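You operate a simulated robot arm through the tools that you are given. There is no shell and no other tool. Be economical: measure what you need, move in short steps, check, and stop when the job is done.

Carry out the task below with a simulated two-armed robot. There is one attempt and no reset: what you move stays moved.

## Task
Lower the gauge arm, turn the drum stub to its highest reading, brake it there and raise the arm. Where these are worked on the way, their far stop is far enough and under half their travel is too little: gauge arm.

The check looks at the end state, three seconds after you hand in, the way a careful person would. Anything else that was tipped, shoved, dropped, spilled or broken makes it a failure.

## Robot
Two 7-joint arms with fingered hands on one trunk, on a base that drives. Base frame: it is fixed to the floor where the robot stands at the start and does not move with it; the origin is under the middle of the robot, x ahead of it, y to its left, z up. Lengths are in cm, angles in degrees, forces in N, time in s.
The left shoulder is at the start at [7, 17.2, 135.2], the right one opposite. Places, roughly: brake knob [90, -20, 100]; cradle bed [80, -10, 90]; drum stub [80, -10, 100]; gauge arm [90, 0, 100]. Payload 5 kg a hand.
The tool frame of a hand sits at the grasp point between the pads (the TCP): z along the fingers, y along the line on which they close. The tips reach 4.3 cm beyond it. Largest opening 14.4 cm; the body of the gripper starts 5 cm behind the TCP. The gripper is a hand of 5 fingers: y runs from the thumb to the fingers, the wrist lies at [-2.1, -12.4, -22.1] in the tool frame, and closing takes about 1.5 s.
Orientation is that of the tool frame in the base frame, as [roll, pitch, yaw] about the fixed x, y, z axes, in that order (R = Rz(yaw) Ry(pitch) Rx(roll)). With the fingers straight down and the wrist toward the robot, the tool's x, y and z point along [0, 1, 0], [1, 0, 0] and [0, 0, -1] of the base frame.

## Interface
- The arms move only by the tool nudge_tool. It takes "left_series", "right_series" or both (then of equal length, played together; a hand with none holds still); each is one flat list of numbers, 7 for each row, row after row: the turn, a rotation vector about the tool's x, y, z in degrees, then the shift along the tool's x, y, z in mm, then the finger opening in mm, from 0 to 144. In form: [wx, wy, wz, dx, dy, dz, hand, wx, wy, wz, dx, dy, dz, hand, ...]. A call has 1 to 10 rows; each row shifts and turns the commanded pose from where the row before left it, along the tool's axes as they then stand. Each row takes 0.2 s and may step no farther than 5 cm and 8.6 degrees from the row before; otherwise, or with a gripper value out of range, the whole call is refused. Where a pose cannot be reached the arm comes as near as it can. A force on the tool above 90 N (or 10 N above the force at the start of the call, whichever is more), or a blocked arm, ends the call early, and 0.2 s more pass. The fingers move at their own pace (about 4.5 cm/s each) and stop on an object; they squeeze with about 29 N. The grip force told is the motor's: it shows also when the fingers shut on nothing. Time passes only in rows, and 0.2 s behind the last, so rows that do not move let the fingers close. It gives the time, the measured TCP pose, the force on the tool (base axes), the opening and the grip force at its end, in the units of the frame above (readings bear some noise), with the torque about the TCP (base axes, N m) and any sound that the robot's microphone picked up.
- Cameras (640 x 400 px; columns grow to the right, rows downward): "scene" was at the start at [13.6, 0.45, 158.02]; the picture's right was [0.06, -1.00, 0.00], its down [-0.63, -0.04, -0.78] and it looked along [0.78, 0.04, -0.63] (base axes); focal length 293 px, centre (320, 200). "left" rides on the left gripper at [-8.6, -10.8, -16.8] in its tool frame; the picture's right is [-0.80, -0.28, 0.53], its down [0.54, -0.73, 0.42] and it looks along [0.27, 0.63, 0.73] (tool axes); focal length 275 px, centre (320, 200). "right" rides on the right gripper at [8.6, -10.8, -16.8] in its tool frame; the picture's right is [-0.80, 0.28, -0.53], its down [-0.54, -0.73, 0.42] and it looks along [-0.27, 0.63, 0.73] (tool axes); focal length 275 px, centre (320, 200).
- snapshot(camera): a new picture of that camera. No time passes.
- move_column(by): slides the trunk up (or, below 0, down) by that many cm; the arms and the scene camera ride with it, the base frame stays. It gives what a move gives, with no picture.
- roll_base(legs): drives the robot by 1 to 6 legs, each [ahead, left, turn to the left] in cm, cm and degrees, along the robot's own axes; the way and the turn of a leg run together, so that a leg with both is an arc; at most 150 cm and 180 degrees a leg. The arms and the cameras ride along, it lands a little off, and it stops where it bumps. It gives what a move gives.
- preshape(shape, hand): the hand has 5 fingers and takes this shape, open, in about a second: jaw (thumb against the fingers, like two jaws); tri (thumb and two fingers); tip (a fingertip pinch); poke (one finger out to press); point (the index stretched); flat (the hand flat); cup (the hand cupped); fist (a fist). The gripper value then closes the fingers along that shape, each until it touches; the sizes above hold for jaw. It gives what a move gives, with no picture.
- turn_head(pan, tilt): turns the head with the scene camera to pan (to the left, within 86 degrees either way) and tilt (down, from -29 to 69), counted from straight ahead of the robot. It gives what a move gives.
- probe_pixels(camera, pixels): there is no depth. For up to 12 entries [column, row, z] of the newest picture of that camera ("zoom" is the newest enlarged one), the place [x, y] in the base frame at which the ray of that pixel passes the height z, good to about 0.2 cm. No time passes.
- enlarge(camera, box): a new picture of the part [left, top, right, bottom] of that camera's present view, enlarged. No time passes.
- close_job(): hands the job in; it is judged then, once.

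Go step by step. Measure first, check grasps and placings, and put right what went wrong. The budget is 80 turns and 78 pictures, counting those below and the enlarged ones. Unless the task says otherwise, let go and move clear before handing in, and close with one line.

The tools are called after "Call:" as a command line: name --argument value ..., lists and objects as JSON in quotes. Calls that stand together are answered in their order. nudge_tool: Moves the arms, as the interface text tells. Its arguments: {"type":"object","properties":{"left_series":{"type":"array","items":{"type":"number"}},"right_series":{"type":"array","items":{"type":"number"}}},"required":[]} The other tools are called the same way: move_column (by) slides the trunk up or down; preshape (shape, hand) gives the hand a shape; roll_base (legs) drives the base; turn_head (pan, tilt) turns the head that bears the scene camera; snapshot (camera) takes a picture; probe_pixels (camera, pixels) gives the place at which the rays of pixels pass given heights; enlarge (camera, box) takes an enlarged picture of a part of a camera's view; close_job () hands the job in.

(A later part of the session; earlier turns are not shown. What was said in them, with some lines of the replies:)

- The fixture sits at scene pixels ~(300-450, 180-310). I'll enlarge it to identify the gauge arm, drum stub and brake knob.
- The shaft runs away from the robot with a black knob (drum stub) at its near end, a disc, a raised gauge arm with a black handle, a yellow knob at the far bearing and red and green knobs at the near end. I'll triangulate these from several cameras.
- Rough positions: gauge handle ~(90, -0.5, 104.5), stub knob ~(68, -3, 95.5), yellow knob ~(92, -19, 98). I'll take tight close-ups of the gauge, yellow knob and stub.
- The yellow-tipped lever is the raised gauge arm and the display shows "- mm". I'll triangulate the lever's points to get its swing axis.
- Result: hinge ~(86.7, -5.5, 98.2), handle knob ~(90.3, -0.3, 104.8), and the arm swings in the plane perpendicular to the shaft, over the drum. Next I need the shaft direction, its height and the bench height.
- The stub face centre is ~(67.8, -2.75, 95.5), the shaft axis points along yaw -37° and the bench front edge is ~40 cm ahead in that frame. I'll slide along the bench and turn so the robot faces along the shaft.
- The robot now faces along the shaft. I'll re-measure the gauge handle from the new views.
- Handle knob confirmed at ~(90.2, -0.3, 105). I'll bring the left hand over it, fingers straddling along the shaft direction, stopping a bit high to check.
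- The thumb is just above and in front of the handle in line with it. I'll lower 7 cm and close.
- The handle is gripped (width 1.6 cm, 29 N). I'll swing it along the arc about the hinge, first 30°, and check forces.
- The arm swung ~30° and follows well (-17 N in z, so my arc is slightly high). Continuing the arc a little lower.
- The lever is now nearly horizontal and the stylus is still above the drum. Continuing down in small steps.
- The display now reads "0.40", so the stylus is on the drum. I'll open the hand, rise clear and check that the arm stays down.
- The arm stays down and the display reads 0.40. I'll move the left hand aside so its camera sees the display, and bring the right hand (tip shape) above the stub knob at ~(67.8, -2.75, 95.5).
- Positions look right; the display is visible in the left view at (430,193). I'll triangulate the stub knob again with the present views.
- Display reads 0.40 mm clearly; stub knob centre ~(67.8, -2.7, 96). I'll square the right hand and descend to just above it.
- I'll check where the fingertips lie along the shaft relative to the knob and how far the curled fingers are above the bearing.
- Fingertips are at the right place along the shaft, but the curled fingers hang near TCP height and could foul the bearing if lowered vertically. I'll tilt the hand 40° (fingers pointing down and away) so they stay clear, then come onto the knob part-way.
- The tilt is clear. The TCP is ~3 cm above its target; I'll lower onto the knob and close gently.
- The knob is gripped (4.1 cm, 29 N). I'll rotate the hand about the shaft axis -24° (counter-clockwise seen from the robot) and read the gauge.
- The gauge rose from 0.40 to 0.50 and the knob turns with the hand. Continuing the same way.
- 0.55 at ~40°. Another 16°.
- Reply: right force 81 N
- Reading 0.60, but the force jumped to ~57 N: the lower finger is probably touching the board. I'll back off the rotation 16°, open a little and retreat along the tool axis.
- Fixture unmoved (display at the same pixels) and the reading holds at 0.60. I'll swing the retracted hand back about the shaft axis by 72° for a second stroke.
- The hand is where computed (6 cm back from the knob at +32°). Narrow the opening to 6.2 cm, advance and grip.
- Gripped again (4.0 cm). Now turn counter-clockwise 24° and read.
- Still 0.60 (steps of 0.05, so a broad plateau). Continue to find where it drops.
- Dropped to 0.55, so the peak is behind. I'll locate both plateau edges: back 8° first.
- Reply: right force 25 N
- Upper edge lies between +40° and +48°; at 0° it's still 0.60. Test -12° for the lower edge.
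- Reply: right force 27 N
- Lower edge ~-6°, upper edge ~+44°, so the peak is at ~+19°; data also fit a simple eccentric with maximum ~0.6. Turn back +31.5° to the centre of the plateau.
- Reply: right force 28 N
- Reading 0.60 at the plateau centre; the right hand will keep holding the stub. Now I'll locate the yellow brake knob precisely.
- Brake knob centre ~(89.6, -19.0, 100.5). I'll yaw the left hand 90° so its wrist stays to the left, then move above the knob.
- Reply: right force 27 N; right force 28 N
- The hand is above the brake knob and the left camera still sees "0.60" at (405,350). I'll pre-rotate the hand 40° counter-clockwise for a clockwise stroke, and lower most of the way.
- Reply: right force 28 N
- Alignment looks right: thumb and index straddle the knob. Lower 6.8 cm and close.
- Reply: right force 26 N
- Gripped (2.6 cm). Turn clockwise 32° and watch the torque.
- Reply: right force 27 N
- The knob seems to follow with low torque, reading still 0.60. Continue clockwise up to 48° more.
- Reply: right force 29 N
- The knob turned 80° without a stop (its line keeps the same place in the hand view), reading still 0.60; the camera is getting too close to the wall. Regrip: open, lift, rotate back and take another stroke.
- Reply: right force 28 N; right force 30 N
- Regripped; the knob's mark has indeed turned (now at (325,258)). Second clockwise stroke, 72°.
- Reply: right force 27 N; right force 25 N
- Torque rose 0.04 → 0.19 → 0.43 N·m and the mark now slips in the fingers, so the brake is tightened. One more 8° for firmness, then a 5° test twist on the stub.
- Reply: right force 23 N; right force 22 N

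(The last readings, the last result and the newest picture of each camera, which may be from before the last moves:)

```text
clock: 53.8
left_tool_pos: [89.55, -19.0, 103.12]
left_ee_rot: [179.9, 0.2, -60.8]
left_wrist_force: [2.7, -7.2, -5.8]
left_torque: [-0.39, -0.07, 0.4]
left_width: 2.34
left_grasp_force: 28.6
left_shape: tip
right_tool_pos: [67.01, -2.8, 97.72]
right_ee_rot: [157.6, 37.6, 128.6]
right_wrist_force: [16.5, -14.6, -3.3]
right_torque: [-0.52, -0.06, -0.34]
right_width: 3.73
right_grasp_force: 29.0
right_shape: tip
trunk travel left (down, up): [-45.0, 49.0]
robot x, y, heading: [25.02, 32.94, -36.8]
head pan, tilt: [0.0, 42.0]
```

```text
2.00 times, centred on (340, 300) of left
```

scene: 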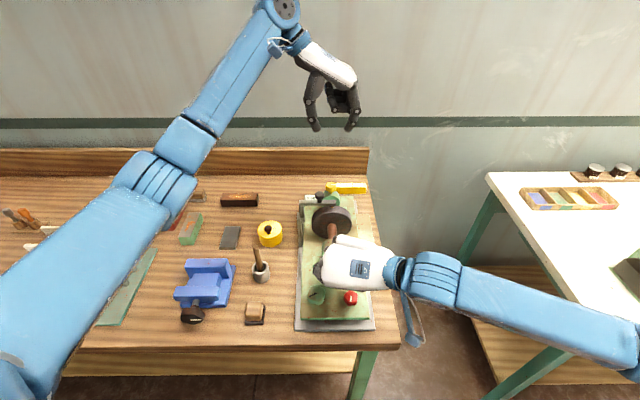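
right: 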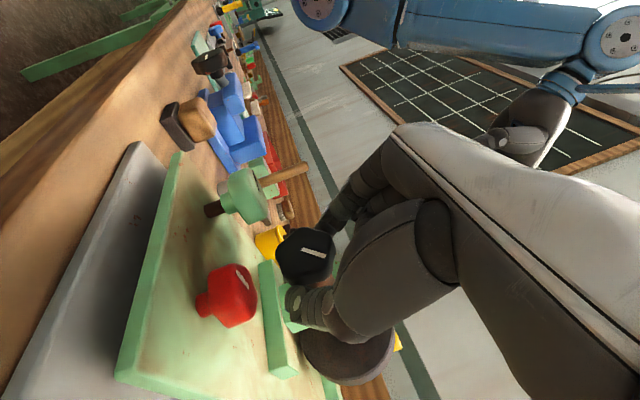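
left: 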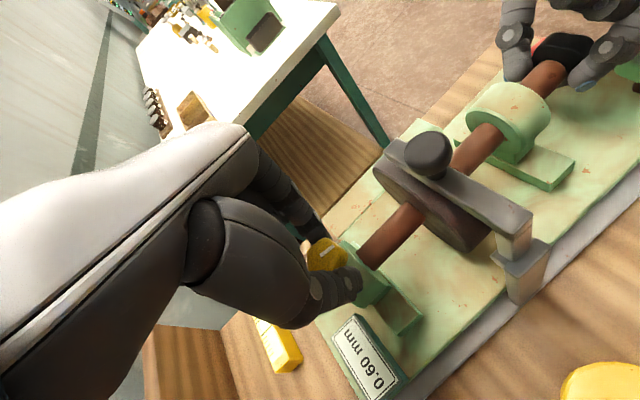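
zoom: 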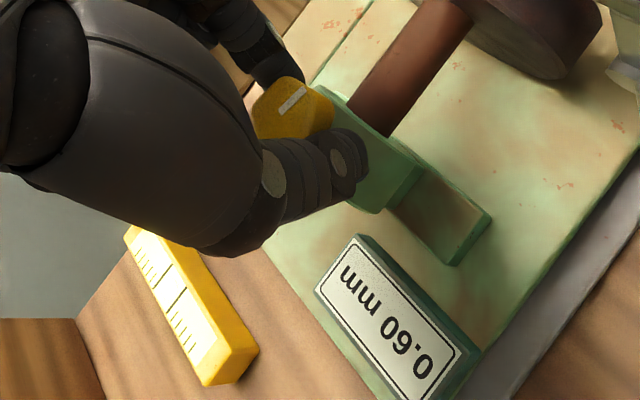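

Reading stays 0.60. I'll undo the test twist, then regrip the brake knob further back and confirm it's immediately hard against its stop.

Call:
nudge_tool --left_series '[0, 0, 0, 0, 0, 0, 40, 0, 0, 0, 0, 0, 0, 60, 0, 0, 0, 0, 0, 0, 60, 0, 0, 0, 0, 0, -30, 60, 0, 0, -8, 0, 0, 0, 60, 0, 0, -8, 0, 0, 0, 60, 0, 0, -8, 0, 0, 0, 60, 0, 0, -8, 0, 0, 0, 60, 0, 0, -8, 0, 0, 0, 60, 0, 0, -8, 0, 0, 0, 60]' --right_series '[3.83, 0, -3.2, 0, 1.6, 0, 30, 0, 0, 0, 0, 0, 0, 30, 0, 0, 0, 0, 0, 0, 30, 0, 0, 0, 0, 0, 0, 30, 0, 0, 0, 0, 0, 0, 30, 0, 0, 0, 0, 0, 0, 30, 0, 0, 0, 0, 0, 0, 30, 0, 0, 0, 0, 0, 0, 30, 0, 0, 0, 0, 0, 0, 30, 0, 0, 0, 0, 0, 0, 30]'

Call:
nudge_tool --left_series '[0, 0, 0, 0, 0, 30, 60, 0, 0, 0, 0, 0, 0, 40, 0, 0, 0, 0, 0, 0, 20, 0, 0, 0, 0, 0, 0, 20, 0, 0, 0, 0, 0, 0, 20, 0, 0, 0, 0, 0, 0, 20]'

Call:
nudge_tool --left_series '[0, 0, 8, 0, 0, 0, 20, 0, 0, 8, 0, 0, 0, 20]'

Call:
nudge_tool --left_series '[0, 0, 8, 0, 0, 0, 20, 0, 0, 8, 0, 0, 0, 20]'

Call:
enlarge --camera "left" --box '[240, 200, 440, 400]'

```text
clock: 56.0
left_tool_pos: [89.53, -18.85, 106.27]
left_ee_rot: [-179.9, 0.2, -12.6]
left_wrist_force: [0.5, 0.7, -0.3]
left_torque: [-0.01, -0.01, 0.0]
left_width: 5.96
left_grasp_force: 0.1
left_shape: tip
right_tool_pos: [67.09, -2.67, 98.03]
right_ee_rot: [164.0, 38.8, 132.5]
right_wrist_force: [25.2, -19.5, -3.1]
right_torque: [-0.16, -0.59, -0.16]
right_width: 3.68
right_grasp_force: 28.7
right_shape: tip
trunk travel left (down, up): [-45.0, 49.0]
robot x, y, heading: [25.48, 33.17, -36.7]
head pan, tilt: [0.0, 42.0]
```

```text
clock: 57.4
left_tool_pos: [89.49, -18.93, 103.25]
left_ee_rot: [-179.9, 0.1, -12.7]
left_wrist_force: [0.9, 3.6, 0.3]
left_torque: [0.14, -0.03, -0.03]
left_width: 2.38
left_grasp_force: 28.6
left_shape: tip
right_tool_pos: [67.11, -2.69, 97.84]
right_ee_rot: [163.9, 38.7, 132.6]
right_wrist_force: [26.1, -22.6, -0.6]
right_torque: [-0.24, -0.61, -0.23]
right_width: 3.66
right_grasp_force: 29.1
right_shape: tip
trunk travel left (down, up): [-45.0, 49.0]
robot x, y, heading: [25.41, 33.28, -36.6]
head pan, tilt: [0.0, 42.0]
```

```text
clock: 58.0
left_tool_pos: [89.69, -19.0, 103.3]
left_ee_rot: [180.0, 0.1, -28.8]
left_wrist_force: [15.1, -4.4, 1.9]
left_torque: [-0.15, -0.48, 0.41]
left_width: 2.42
left_grasp_force: 29.2
left_shape: tip
right_tool_pos: [67.17, -2.69, 97.9]
right_ee_rot: [163.8, 38.7, 132.5]
right_wrist_force: [20.6, -21.3, 1.5]
right_torque: [-0.24, -0.49, -0.25]
right_width: 3.68
right_grasp_force: 28.8
right_shape: tip
trunk travel left (down, up): [-45.0, 49.0]
robot x, y, heading: [25.64, 32.98, -36.7]
head pan, tilt: [0.0, 42.0]
```

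```text
clock: 58.5
left_tool_pos: [89.45, -18.97, 103.27]
left_ee_rot: [179.9, 0.3, -44.9]
left_wrist_force: [3.0, 1.9, 6.8]
left_torque: [0.08, -0.16, 0.3]
left_width: 2.47
left_grasp_force: 29.1
left_shape: tip
right_tool_pos: [67.22, -2.69, 97.98]
right_ee_rot: [163.8, 38.7, 132.5]
right_wrist_force: [26.0, -22.9, -1.3]
right_torque: [-0.23, -0.58, -0.26]
right_width: 3.71
right_grasp_force: 29.2
right_shape: tip
trunk travel left (down, up): [-45.0, 49.0]
robot x, y, heading: [25.08, 33.27, -36.7]
head pan, tilt: [0.0, 42.0]
```

```text
2.00 times, centred on (340, 300) of left
```

zoom: 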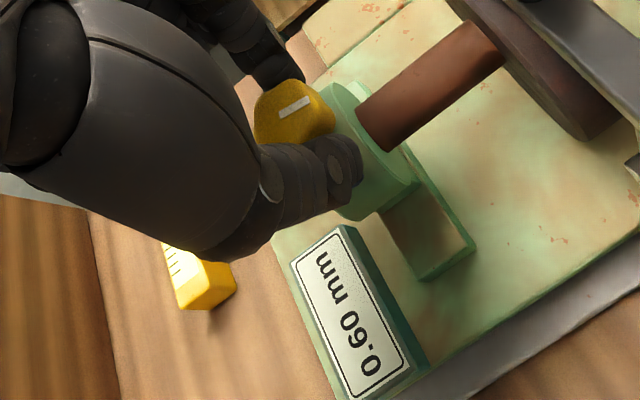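

The mark stays parallel to the shaft and torque is immediate (0.41 N·m), so the brake is at its stop; reading 0.60. Now release both hands: left lifts straight up, right opens a little and retreats along its tool axis.

Call:
nudge_tool --left_series '[0, 0, 0, 0, 0, 0, 40, 0, 0, 0, 0, 0, 0, 60, 0, 0, 0, 0, 0, 0, 60, 0, 0, 0, 0, 0, -40, 60, 0, 0, 0, 0, 0, -40, 60, 0, 0, 0, 0, 0, -40, 60, 0, 0, 0, 0, 0, -40, 60, 0, 0, 0, 0, 0, -40, 60]' --right_series '[0, 0, 0, 0, 0, 0, 45, 0, 0, 0, 0, 0, 0, 52, 0, 0, 0, 0, 0, 0, 56, 0, 0, 0, 0, 0, 0, 60, 0, 0, 0, 0, 0, -25, 62, 0, 0, 0, 0, 0, -35, 70, 0, 0, 0, 0, 0, -40, 80, 0, 0, 0, 0, 0, -40, 80]'

Call:
nudge_tool --left_series '[0, 0, -8.2, 0, 0, 0, 60, 0, 0, -8.2, 0, 0, 0, 60, 0, 0, -8.2, 0, 0, 0, 60, 0, 0, -8.2, 0, 0, 0, 60, 0, 0, -8.2, 0, 0, 0, 60, 0, 0, -8.2, 0, 0, 0, 60, 0, 0, -8.2, 0, 0, 0, 60, 0, 0, -8.2, 0, 0, 0, 60, 0, 0, -8.2, 0, 0, 0, 60, 0, 0, -8.2, 0, 0, 0, 60]'

Call:
nudge_tool --left_series '[0, 0, -8.2, 0, 0, 0, 60, 0, 0, -8, 0, 0, 0, 60, 0, 0, 0, 14.3, -35.3, 0, 60, 0, 0, 0, 14.3, -35.3, 0, 60, 0, 0, 0, 14.3, -35.3, 0, 60, 0, 0, 0, 0, 0, 0, 60]'

Call:
snapshot --camera "scene"

Call:
enlarge --camera "scene" --box '[270, 130, 390, 230]'

```text
clock: 60.4
left_tool_pos: [89.2, -18.72, 123.49]
left_ee_rot: [-179.9, 0.0, -44.7]
left_wrist_force: [-0.6, -0.4, -1.4]
left_torque: [-0.02, 0.0, 0.0]
left_width: 5.99
left_grasp_force: 0.1
left_shape: tip
right_tool_pos: [63.14, -1.61, 105.39]
right_ee_rot: [163.9, 38.8, 132.7]
right_wrist_force: [-0.2, 0.5, -0.5]
right_torque: [0.0, 0.02, -0.02]
right_width: 7.93
right_grasp_force: 0.0
right_shape: tip
right hand out of reach, approached as far as the arm can: row 7, 8
trunk travel left (down, up): [-45.0, 49.0]
robot x, y, heading: [25.36, 33.11, -36.6]
head pan, tilt: [0.0, 42.0]
```

```text
clock: 62.5
left_tool_pos: [89.3, -18.73, 123.56]
left_ee_rot: [-180.0, -0.1, 37.4]
left_wrist_force: [0.2, 0.2, -0.2]
left_torque: [-0.01, 0.0, -0.01]
left_width: 6.01
left_grasp_force: 0.1
left_shape: tip
right_tool_pos: [63.13, -1.58, 105.51]
right_ee_rot: [163.8, 38.9, 132.5]
right_wrist_force: [0.2, -0.5, -0.1]
right_torque: [0.01, -0.03, 0.04]
right_width: 7.96
right_grasp_force: 0.0
right_shape: tip
trunk travel left (down, up): [-45.0, 49.0]
robot x, y, heading: [25.04, 32.8, -36.5]
head pan, tilt: [0.0, 42.0]
```

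```text
clock: 64.0
left_tool_pos: [83.3, -9.09, 123.41]
left_ee_rot: [-179.9, -0.1, 53.5]
left_wrist_force: [-0.4, -0.7, 0.0]
left_torque: [0.03, 0.02, -0.02]
left_width: 6.02
left_grasp_force: 0.0
left_shape: tip
right_tool_pos: [63.12, -1.69, 105.5]
right_ee_rot: [163.7, 38.7, 132.5]
right_wrist_force: [0.4, -0.3, 0.3]
right_torque: [0.02, 0.02, -0.01]
right_width: 7.97
right_grasp_force: 0.0
right_shape: tip
trunk travel left (down, up): [-45.0, 49.0]
robot x, y, heading: [25.49, 33.38, -37.0]
head pan, tilt: [0.0, 42.0]
```

```text
8 pictures are left
```

scene: 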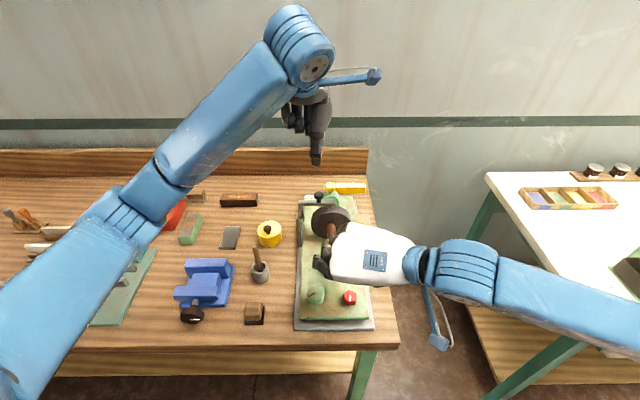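

```text
4.00 times, centred on (330, 180) of scene
```

zoom: 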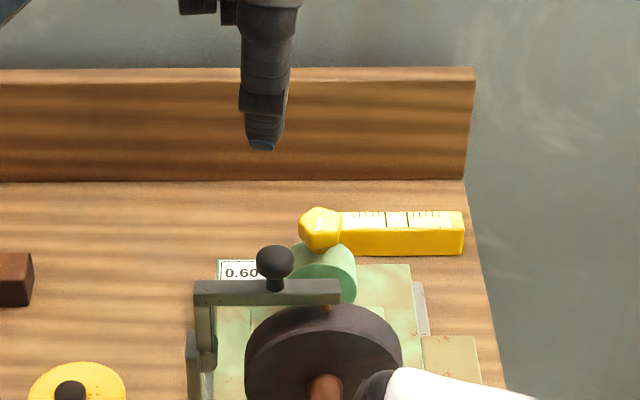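

After releasing, the reading is still 0.60 and the brake holds. Lower the left hand onto the gauge handle and grip.

Call:
nudge_tool --left_series '[0, 0, 0, 0, 3, 40, 60, 0, 0, 0, 0, 0, 40, 60, 0, 0, 0, 0, 0, 40, 60, 0, 0, 0, 0, 0, 38, 60, 0, 0, 0, 0, 0, 0, 40, 0, 0, 0, 0, 0, 0, 20, 0, 0, 0, 0, 0, 0, 10, 0, 0, 0, 0, 0, 0, 10, 0, 0, 0, 0, 0, 0, 10, 0, 0, 0, 0, 0, 0, 10]'

Call:
enlarge --camera "scene" --box '[270, 130, 390, 230]'

```text
clock: 66.2
left_tool_pos: [83.7, -9.2, 107.63]
left_ee_rot: [179.9, -0.1, 53.6]
left_wrist_force: [2.7, -2.0, 3.5]
left_torque: [-0.11, -0.15, 0.03]
left_width: 1.06
left_grasp_force: 0.1
left_shape: tip
right_tool_pos: [63.24, -1.58, 105.51]
right_ee_rot: [163.7, 38.9, 132.5]
right_wrist_force: [0.1, -0.1, -0.7]
right_torque: [-0.02, 0.0, 0.02]
right_width: 7.97
right_grasp_force: 0.0
right_shape: tip
trunk travel left (down, up): [-45.0, 49.0]
robot x, y, heading: [25.42, 33.04, -36.7]
head pan, tilt: [0.0, 42.0]
```

```text
4.00 times, centred on (330, 180) of scene
```

zoom: 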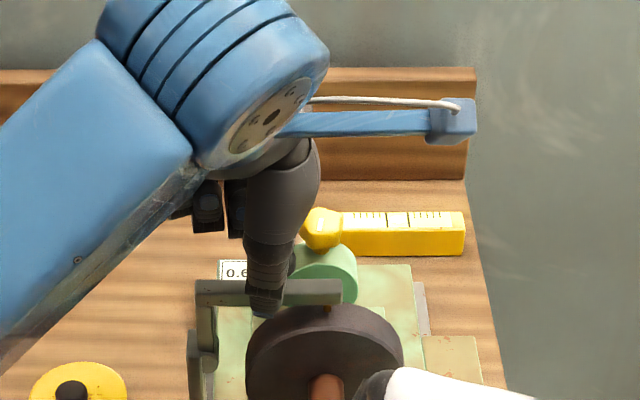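

Fingers closed to 1.06 cm without force: they surround the stem. Close further to get a grip.

Call:
nudge_tool --left_series '[0, 0, 0, 0, 0, 0, 0, 0, 0, 0, 0, 0, 0, 0, 0, 0, 0, 0, 0, 0, 0]'

Call:
snapshot --camera "left"

```text
clock: 67.0
left_tool_pos: [83.65, -9.09, 107.68]
left_ee_rot: [-179.9, 0.1, 53.5]
left_wrist_force: [4.3, -0.5, -0.5]
left_torque: [-0.33, -0.53, -0.05]
left_width: 1.02
left_grasp_force: 28.9
left_shape: tip
right_tool_pos: [63.14, -1.61, 105.33]
right_ee_rot: [163.8, 38.7, 132.6]
right_wrist_force: [-0.6, -0.4, 1.0]
right_torque: [0.02, -0.01, 0.0]
right_width: 7.96
right_grasp_force: 0.1
right_shape: tip
trunk travel left (down, up): [-45.0, 49.0]
robot x, y, heading: [25.14, 33.3, -36.9]
head pan, tilt: [0.0, 42.0]
```

```text
5 pictures are left
```

left: 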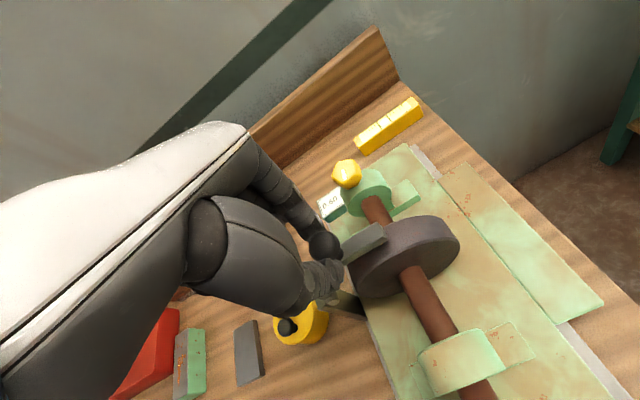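

Now gripped at 1.02 cm with 29 N. Raise along the reversed arc, half first.

Call:
nudge_tool --left_series '[0, 0, 0, 7, 0, -3.9, 0, 0, 0, 0, 7.4, 0, -3.3, 0, 0, 0, 0, 7.5, 0, -2.7, 0, 0, 0, 0, 15.7, 0, -4, 0, 0, 0, 0, 16, 0, -2, 0]'

Call:
enlarge --camera "scene" --box '[250, 140, 370, 240]'

```text
clock: 68.2
left_tool_pos: [86.89, -5.02, 108.83]
left_ee_rot: [-179.6, -0.1, 53.4]
left_wrist_force: [-2.6, -3.0, -28.4]
left_torque: [-0.07, 0.24, -0.05]
left_width: 1.06
left_grasp_force: 29.2
left_shape: tip
right_tool_pos: [63.25, -1.9, 105.3]
right_ee_rot: [163.9, 38.8, 132.6]
right_wrist_force: [-0.1, 0.4, 0.1]
right_torque: [-0.01, 0.0, -0.01]
right_width: 7.96
right_grasp_force: 0.2
right_shape: tip
trunk travel left (down, up): [-45.0, 49.0]
robot x, y, heading: [25.43, 32.96, -36.7]
head pan, tilt: [0.0, 42.0]
```

```text
4.00 times, centred on (310, 190) of scene
```

zoom: 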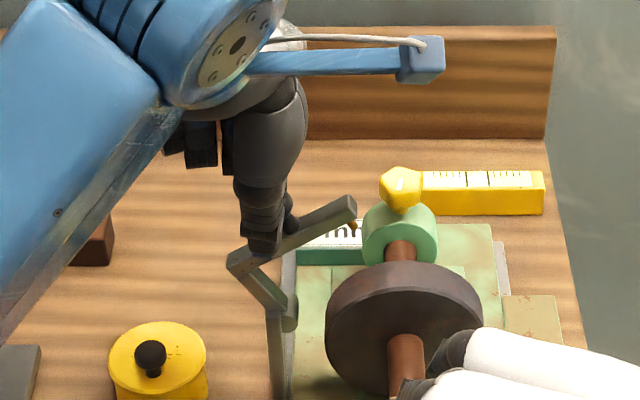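

The arm is lifting; -28 N in z says my arc is slightly high, so I'll go a little lower for the rest.

Call:
nudge_tool --left_series '[0, 0, 0, 15.9, 0, 4, 0, 0, 0, 0, 15.2, 0, 5.9, 0, 0, 0, 0, 14.2, 0, 8, 0, 0, 0, 0, 6.1, 0, 4.6, 0]'

Call:
nudge_tool --left_series '[0, 0, 0, 4, 0, 3.4, 0, 0, 0, 0, 2.5, 0, 2.3, 0, 0, 0, 0, 0, 0, 0, 0]'

Call:
enlarge --camera "scene" --box '[250, 140, 370, 240]'

```text
clock: 69.2
left_tool_pos: [90.04, -0.8, 107.01]
left_ee_rot: [180.0, 0.0, 53.6]
left_wrist_force: [-0.4, -0.7, -0.3]
left_torque: [0.02, 0.0, -0.01]
left_width: 1.01
left_grasp_force: 29.4
left_shape: tip
right_tool_pos: [63.16, -1.79, 105.46]
right_ee_rot: [163.8, 38.8, 132.6]
right_wrist_force: [-0.4, 0.1, 0.2]
right_torque: [0.03, 0.02, 0.01]
right_width: 7.96
right_grasp_force: 0.1
right_shape: tip
trunk travel left (down, up): [-45.0, 49.0]
robot x, y, heading: [25.35, 33.21, -36.9]
head pan, tilt: [0.0, 42.0]
```

```text
clock: 70.0
left_tool_pos: [90.27, -0.32, 106.5]
left_ee_rot: [180.0, 0.0, 53.6]
left_wrist_force: [0.4, -0.2, -0.4]
left_torque: [0.03, 0.03, -0.01]
left_width: 1.01
left_grasp_force: 28.6
left_shape: tip
right_tool_pos: [63.11, -1.68, 105.32]
right_ee_rot: [163.8, 38.8, 132.6]
right_wrist_force: [0.4, -0.3, 0.1]
right_torque: [0.02, -0.02, -0.01]
right_width: 7.95
right_grasp_force: 0.1
right_shape: tip
trunk travel left (down, up): [-45.0, 49.0]
robot x, y, heading: [25.51, 33.08, -37.1]
head pan, tilt: [0.0, 42.0]
```

```text
4.00 times, centred on (310, 190) of scene
```

zoom: 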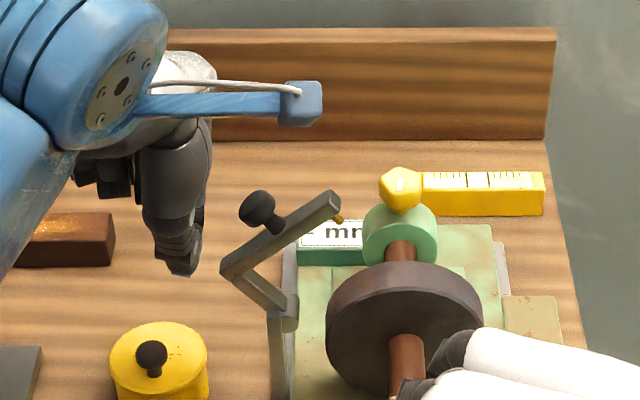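

The fingers slipped off mid-way; the arm rests stably with its knob at zoom (258,210). I'll locate the knob on its arc and regrip.

Call:
probe_pixels --camera "scene" --pixels '[[294.5, 192.5, 106], [294.5, 192.5, 107], [294.5, 192.5, 108], [315, 187.5, 106], [286, 206.8, 100], [286, 206.8, 102]]'

```text
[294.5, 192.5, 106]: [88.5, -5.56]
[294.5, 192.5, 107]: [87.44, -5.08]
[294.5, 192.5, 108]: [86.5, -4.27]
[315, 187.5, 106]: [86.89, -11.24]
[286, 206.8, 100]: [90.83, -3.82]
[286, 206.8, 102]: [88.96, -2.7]
```

Knob is at ~(86.9, -4.7, 107.5), i.e. about half raised. Rise, open, move over it and regrip with the knob 2 cm below the TCP.

Call:
nudge_tool --left_series '[0, 0, 0, 0, 0, -40, 40, 0, 0, 0, 0, 0, -30, 60, 0, 0, 0, -27, 0, 0, 60, 0, 0, 0, -27.5, 0, 0, 60, 0, 0, 0, 0, 0, 20, 60, 0, 0, 0, 0, 0, 20, 60, 0, 0, 0, 0, 0, 0, 30, 0, 0, 0, 0, 0, 0, 10, 0, 0, 0, 0, 0, 0, 5, 0, 0, 0, 0, 0, 0, 5]'

Call:
nudge_tool --left_series '[0, 0, 0, 0, 0, 0, 5, 0, 0, 0, 0, 0, 0, 5]'

```text
clock: 72.2
left_tool_pos: [87.07, -4.76, 109.01]
left_ee_rot: [-179.6, -0.1, 53.3]
left_wrist_force: [0.4, -1.6, -10.1]
left_torque: [0.02, 0.12, 0.01]
left_width: 1.48
left_grasp_force: 29.5
left_shape: tip
right_tool_pos: [63.12, -1.74, 105.43]
right_ee_rot: [163.9, 38.8, 132.7]
right_wrist_force: [0.1, 0.3, -0.2]
right_torque: [-0.02, 0.01, 0.01]
right_width: 7.96
right_grasp_force: 0.0
right_shape: tip
trunk travel left (down, up): [-45.0, 49.0]
robot x, y, heading: [25.57, 33.89, -36.6]
head pan, tilt: [0.0, 42.0]
```

```text
clock: 72.8
left_tool_pos: [87.06, -4.56, 109.17]
left_ee_rot: [-179.7, -0.1, 53.3]
left_wrist_force: [-3.6, -0.2, -18.9]
left_torque: [0.22, 0.29, 0.02]
left_width: 1.48
left_grasp_force: 29.1
left_shape: tip
right_tool_pos: [63.27, -1.76, 105.39]
right_ee_rot: [163.9, 38.8, 132.7]
right_wrist_force: [0.2, -0.7, -0.1]
right_torque: [0.02, -0.02, -0.01]
right_width: 7.96
right_grasp_force: 0.1
right_shape: tip
trunk travel left (down, up): [-45.0, 49.0]
robot x, y, heading: [25.59, 33.11, -36.7]
head pan, tilt: [0.0, 42.0]
```

Gripped at 1.48 cm. Continue the arc outward and down, slightly lower than before.

Call:
nudge_tool --left_series '[0, 0, 0, 6.5, 0, 2, 5, 0, 0, 0, 6.3, 0, 2.5, 5, 0, 0, 0, 6.1, 0, 2.5, 5]'

Call:
nudge_tool --left_series '[0, 0, 0, 6.1, 0, 2.5, 5, 0, 0, 0, 5.9, 0, 2.7, 5, 0, 0, 0, 5.7, 0, 2.8, 5]'

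Call:
nudge_tool --left_series '[0, 0, 0, 5, 0, 3, 5, 0, 0, 0, 4.7, 0, 3.2, 5, 0, 0, 0, 4.4, 0, 3.5, 5]'

Call:
enlarge --camera "scene" --box '[250, 140, 370, 240]'

```text
clock: 73.5
left_tool_pos: [88.02, -3.09, 108.6]
left_ee_rot: [-179.9, 0.0, 53.4]
left_wrist_force: [-6.2, -2.7, -11.5]
left_torque: [-0.04, 0.4, 0.0]
left_width: 1.5
left_grasp_force: 29.1
left_shape: tip
right_tool_pos: [63.12, -1.82, 105.46]
right_ee_rot: [163.8, 38.7, 132.7]
right_wrist_force: [-0.6, -0.4, -0.3]
right_torque: [0.01, -0.01, 0.02]
right_width: 7.94
right_grasp_force: 0.2
right_shape: tip
trunk travel left (down, up): [-45.0, 49.0]
robot x, y, heading: [25.27, 33.6, -36.9]
head pan, tilt: [0.0, 42.0]
```

```text
clock: 74.3
left_tool_pos: [89.33, -1.72, 107.89]
left_ee_rot: [-179.9, 0.1, 53.3]
left_wrist_force: [-8.2, -6.9, -15.5]
left_torque: [-0.21, 0.29, -0.03]
left_width: 1.56
left_grasp_force: 29.2
left_shape: tip
right_tool_pos: [63.11, -1.78, 105.28]
right_ee_rot: [163.9, 38.8, 132.4]
right_wrist_force: [1.1, 0.0, -0.5]
right_torque: [-0.01, 0.04, -0.01]
right_width: 7.96
right_grasp_force: 0.0
right_shape: tip
trunk travel left (down, up): [-45.0, 49.0]
robot x, y, heading: [25.15, 33.12, -36.8]
head pan, tilt: [0.0, 42.0]
```

```text
clock: 75.2
left_tool_pos: [89.97, -0.85, 106.74]
left_ee_rot: [-179.8, -0.1, 53.4]
left_wrist_force: [-11.1, -15.6, -18.9]
left_torque: [-0.48, 0.36, -0.03]
left_width: 1.51
left_grasp_force: 28.9
left_shape: tip
right_tool_pos: [63.2, -1.88, 105.34]
right_ee_rot: [163.7, 38.7, 132.4]
right_wrist_force: [0.2, 0.3, 0.3]
right_torque: [-0.02, -0.03, -0.01]
right_width: 7.95
right_grasp_force: 0.1
right_shape: tip
trunk travel left (down, up): [-45.0, 49.0]
robot x, y, heading: [25.51, 33.04, -36.8]
head pan, tilt: [0.0, 42.0]
```

```text
4.00 times, centred on (310, 190) of scene
```

zoom: 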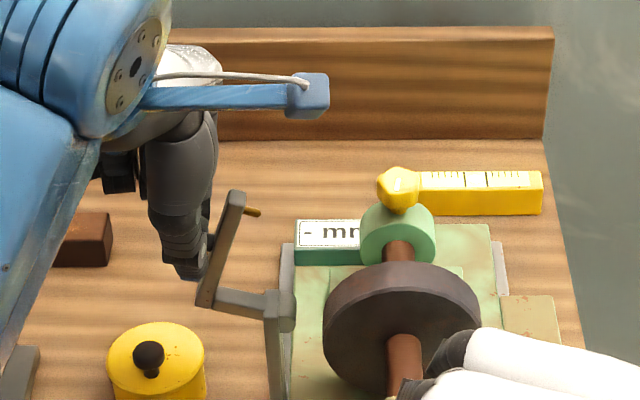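

The arm is upright at its stop (force rising, pose same as at start). Open, lift the left hand clear, and raise the right hand away too.

Call:
nudge_tool --left_series '[0, 0, 0, 0, 0, 0, 30, 0, 0, 0, 0, 0, 0, 60, 0, 0, 0, 0, 0, 0, 70, 0, 0, 0, 0, 0, -40, 70, 0, 0, 0, 0, 0, -40, 70, 0, 0, 0, 0, 0, -40, 70, 0, 0, 0, 40, 0, -20, 70, 0, 0, 0, 40, 0, -20, 70]' --right_series '[0, 0, 0, 0, 0, 0, 80, 0, 0, 0, 0, 0, 0, 80, 0, 0, 0, 0, 0, 0, 80, 0, 0, 0, -20, 0, -24, 80, 0, 0, 0, -20, 0, -24, 80, 0, 0, 0, -20, 0, -24, 80, 0, 0, 0, -20, 0, -24, 80, 0, 0, 0, 0, 0, 0, 80]'

Call:
enlarge --camera "scene" --box '[220, 140, 400, 320]'

```text
clock: 77.0
left_tool_pos: [95.01, 5.98, 122.67]
left_ee_rot: [-179.9, 0.1, 53.4]
left_wrist_force: [-0.7, 1.1, 0.0]
left_torque: [-0.04, -0.02, 0.0]
left_width: 6.94
left_grasp_force: 0.1
left_shape: tip
right_tool_pos: [64.25, -5.53, 116.94]
right_ee_rot: [164.0, 38.8, 132.7]
right_wrist_force: [0.4, -0.2, 0.3]
right_torque: [-0.05, 0.03, -0.02]
right_width: 7.96
right_grasp_force: 0.1
right_shape: tip
right hand out of reach, approached as far as the arm can: row 4, 5, 6, 7
trunk travel left (down, up): [-45.0, 49.0]
robot x, y, heading: [25.53, 33.36, -36.8]
head pan, tilt: [0.0, 42.0]
```

```text
2.22 times, centred on (310, 230) of scene
```

zoom: 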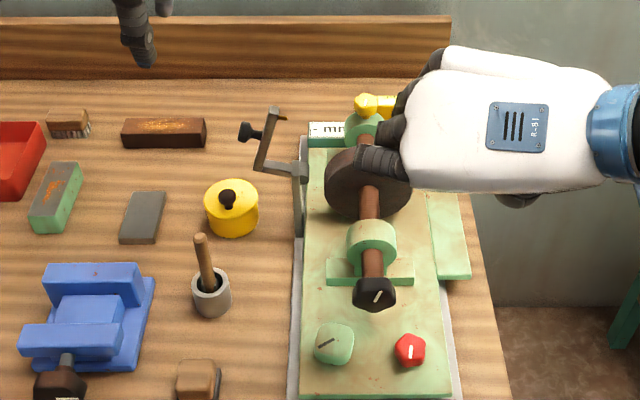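

The arm stands raised, the brake is tight, both hands are clear and nothing else has moved, so I'm handing in.

Call:
close_job

```text
The job is handed in.
```

I lowered the gauge arm, turned the drum stub to its highest reading (0.60 mm), tightened the yellow brake knob to its stop, raised the arm again, moved both hands clear and handed the job in.
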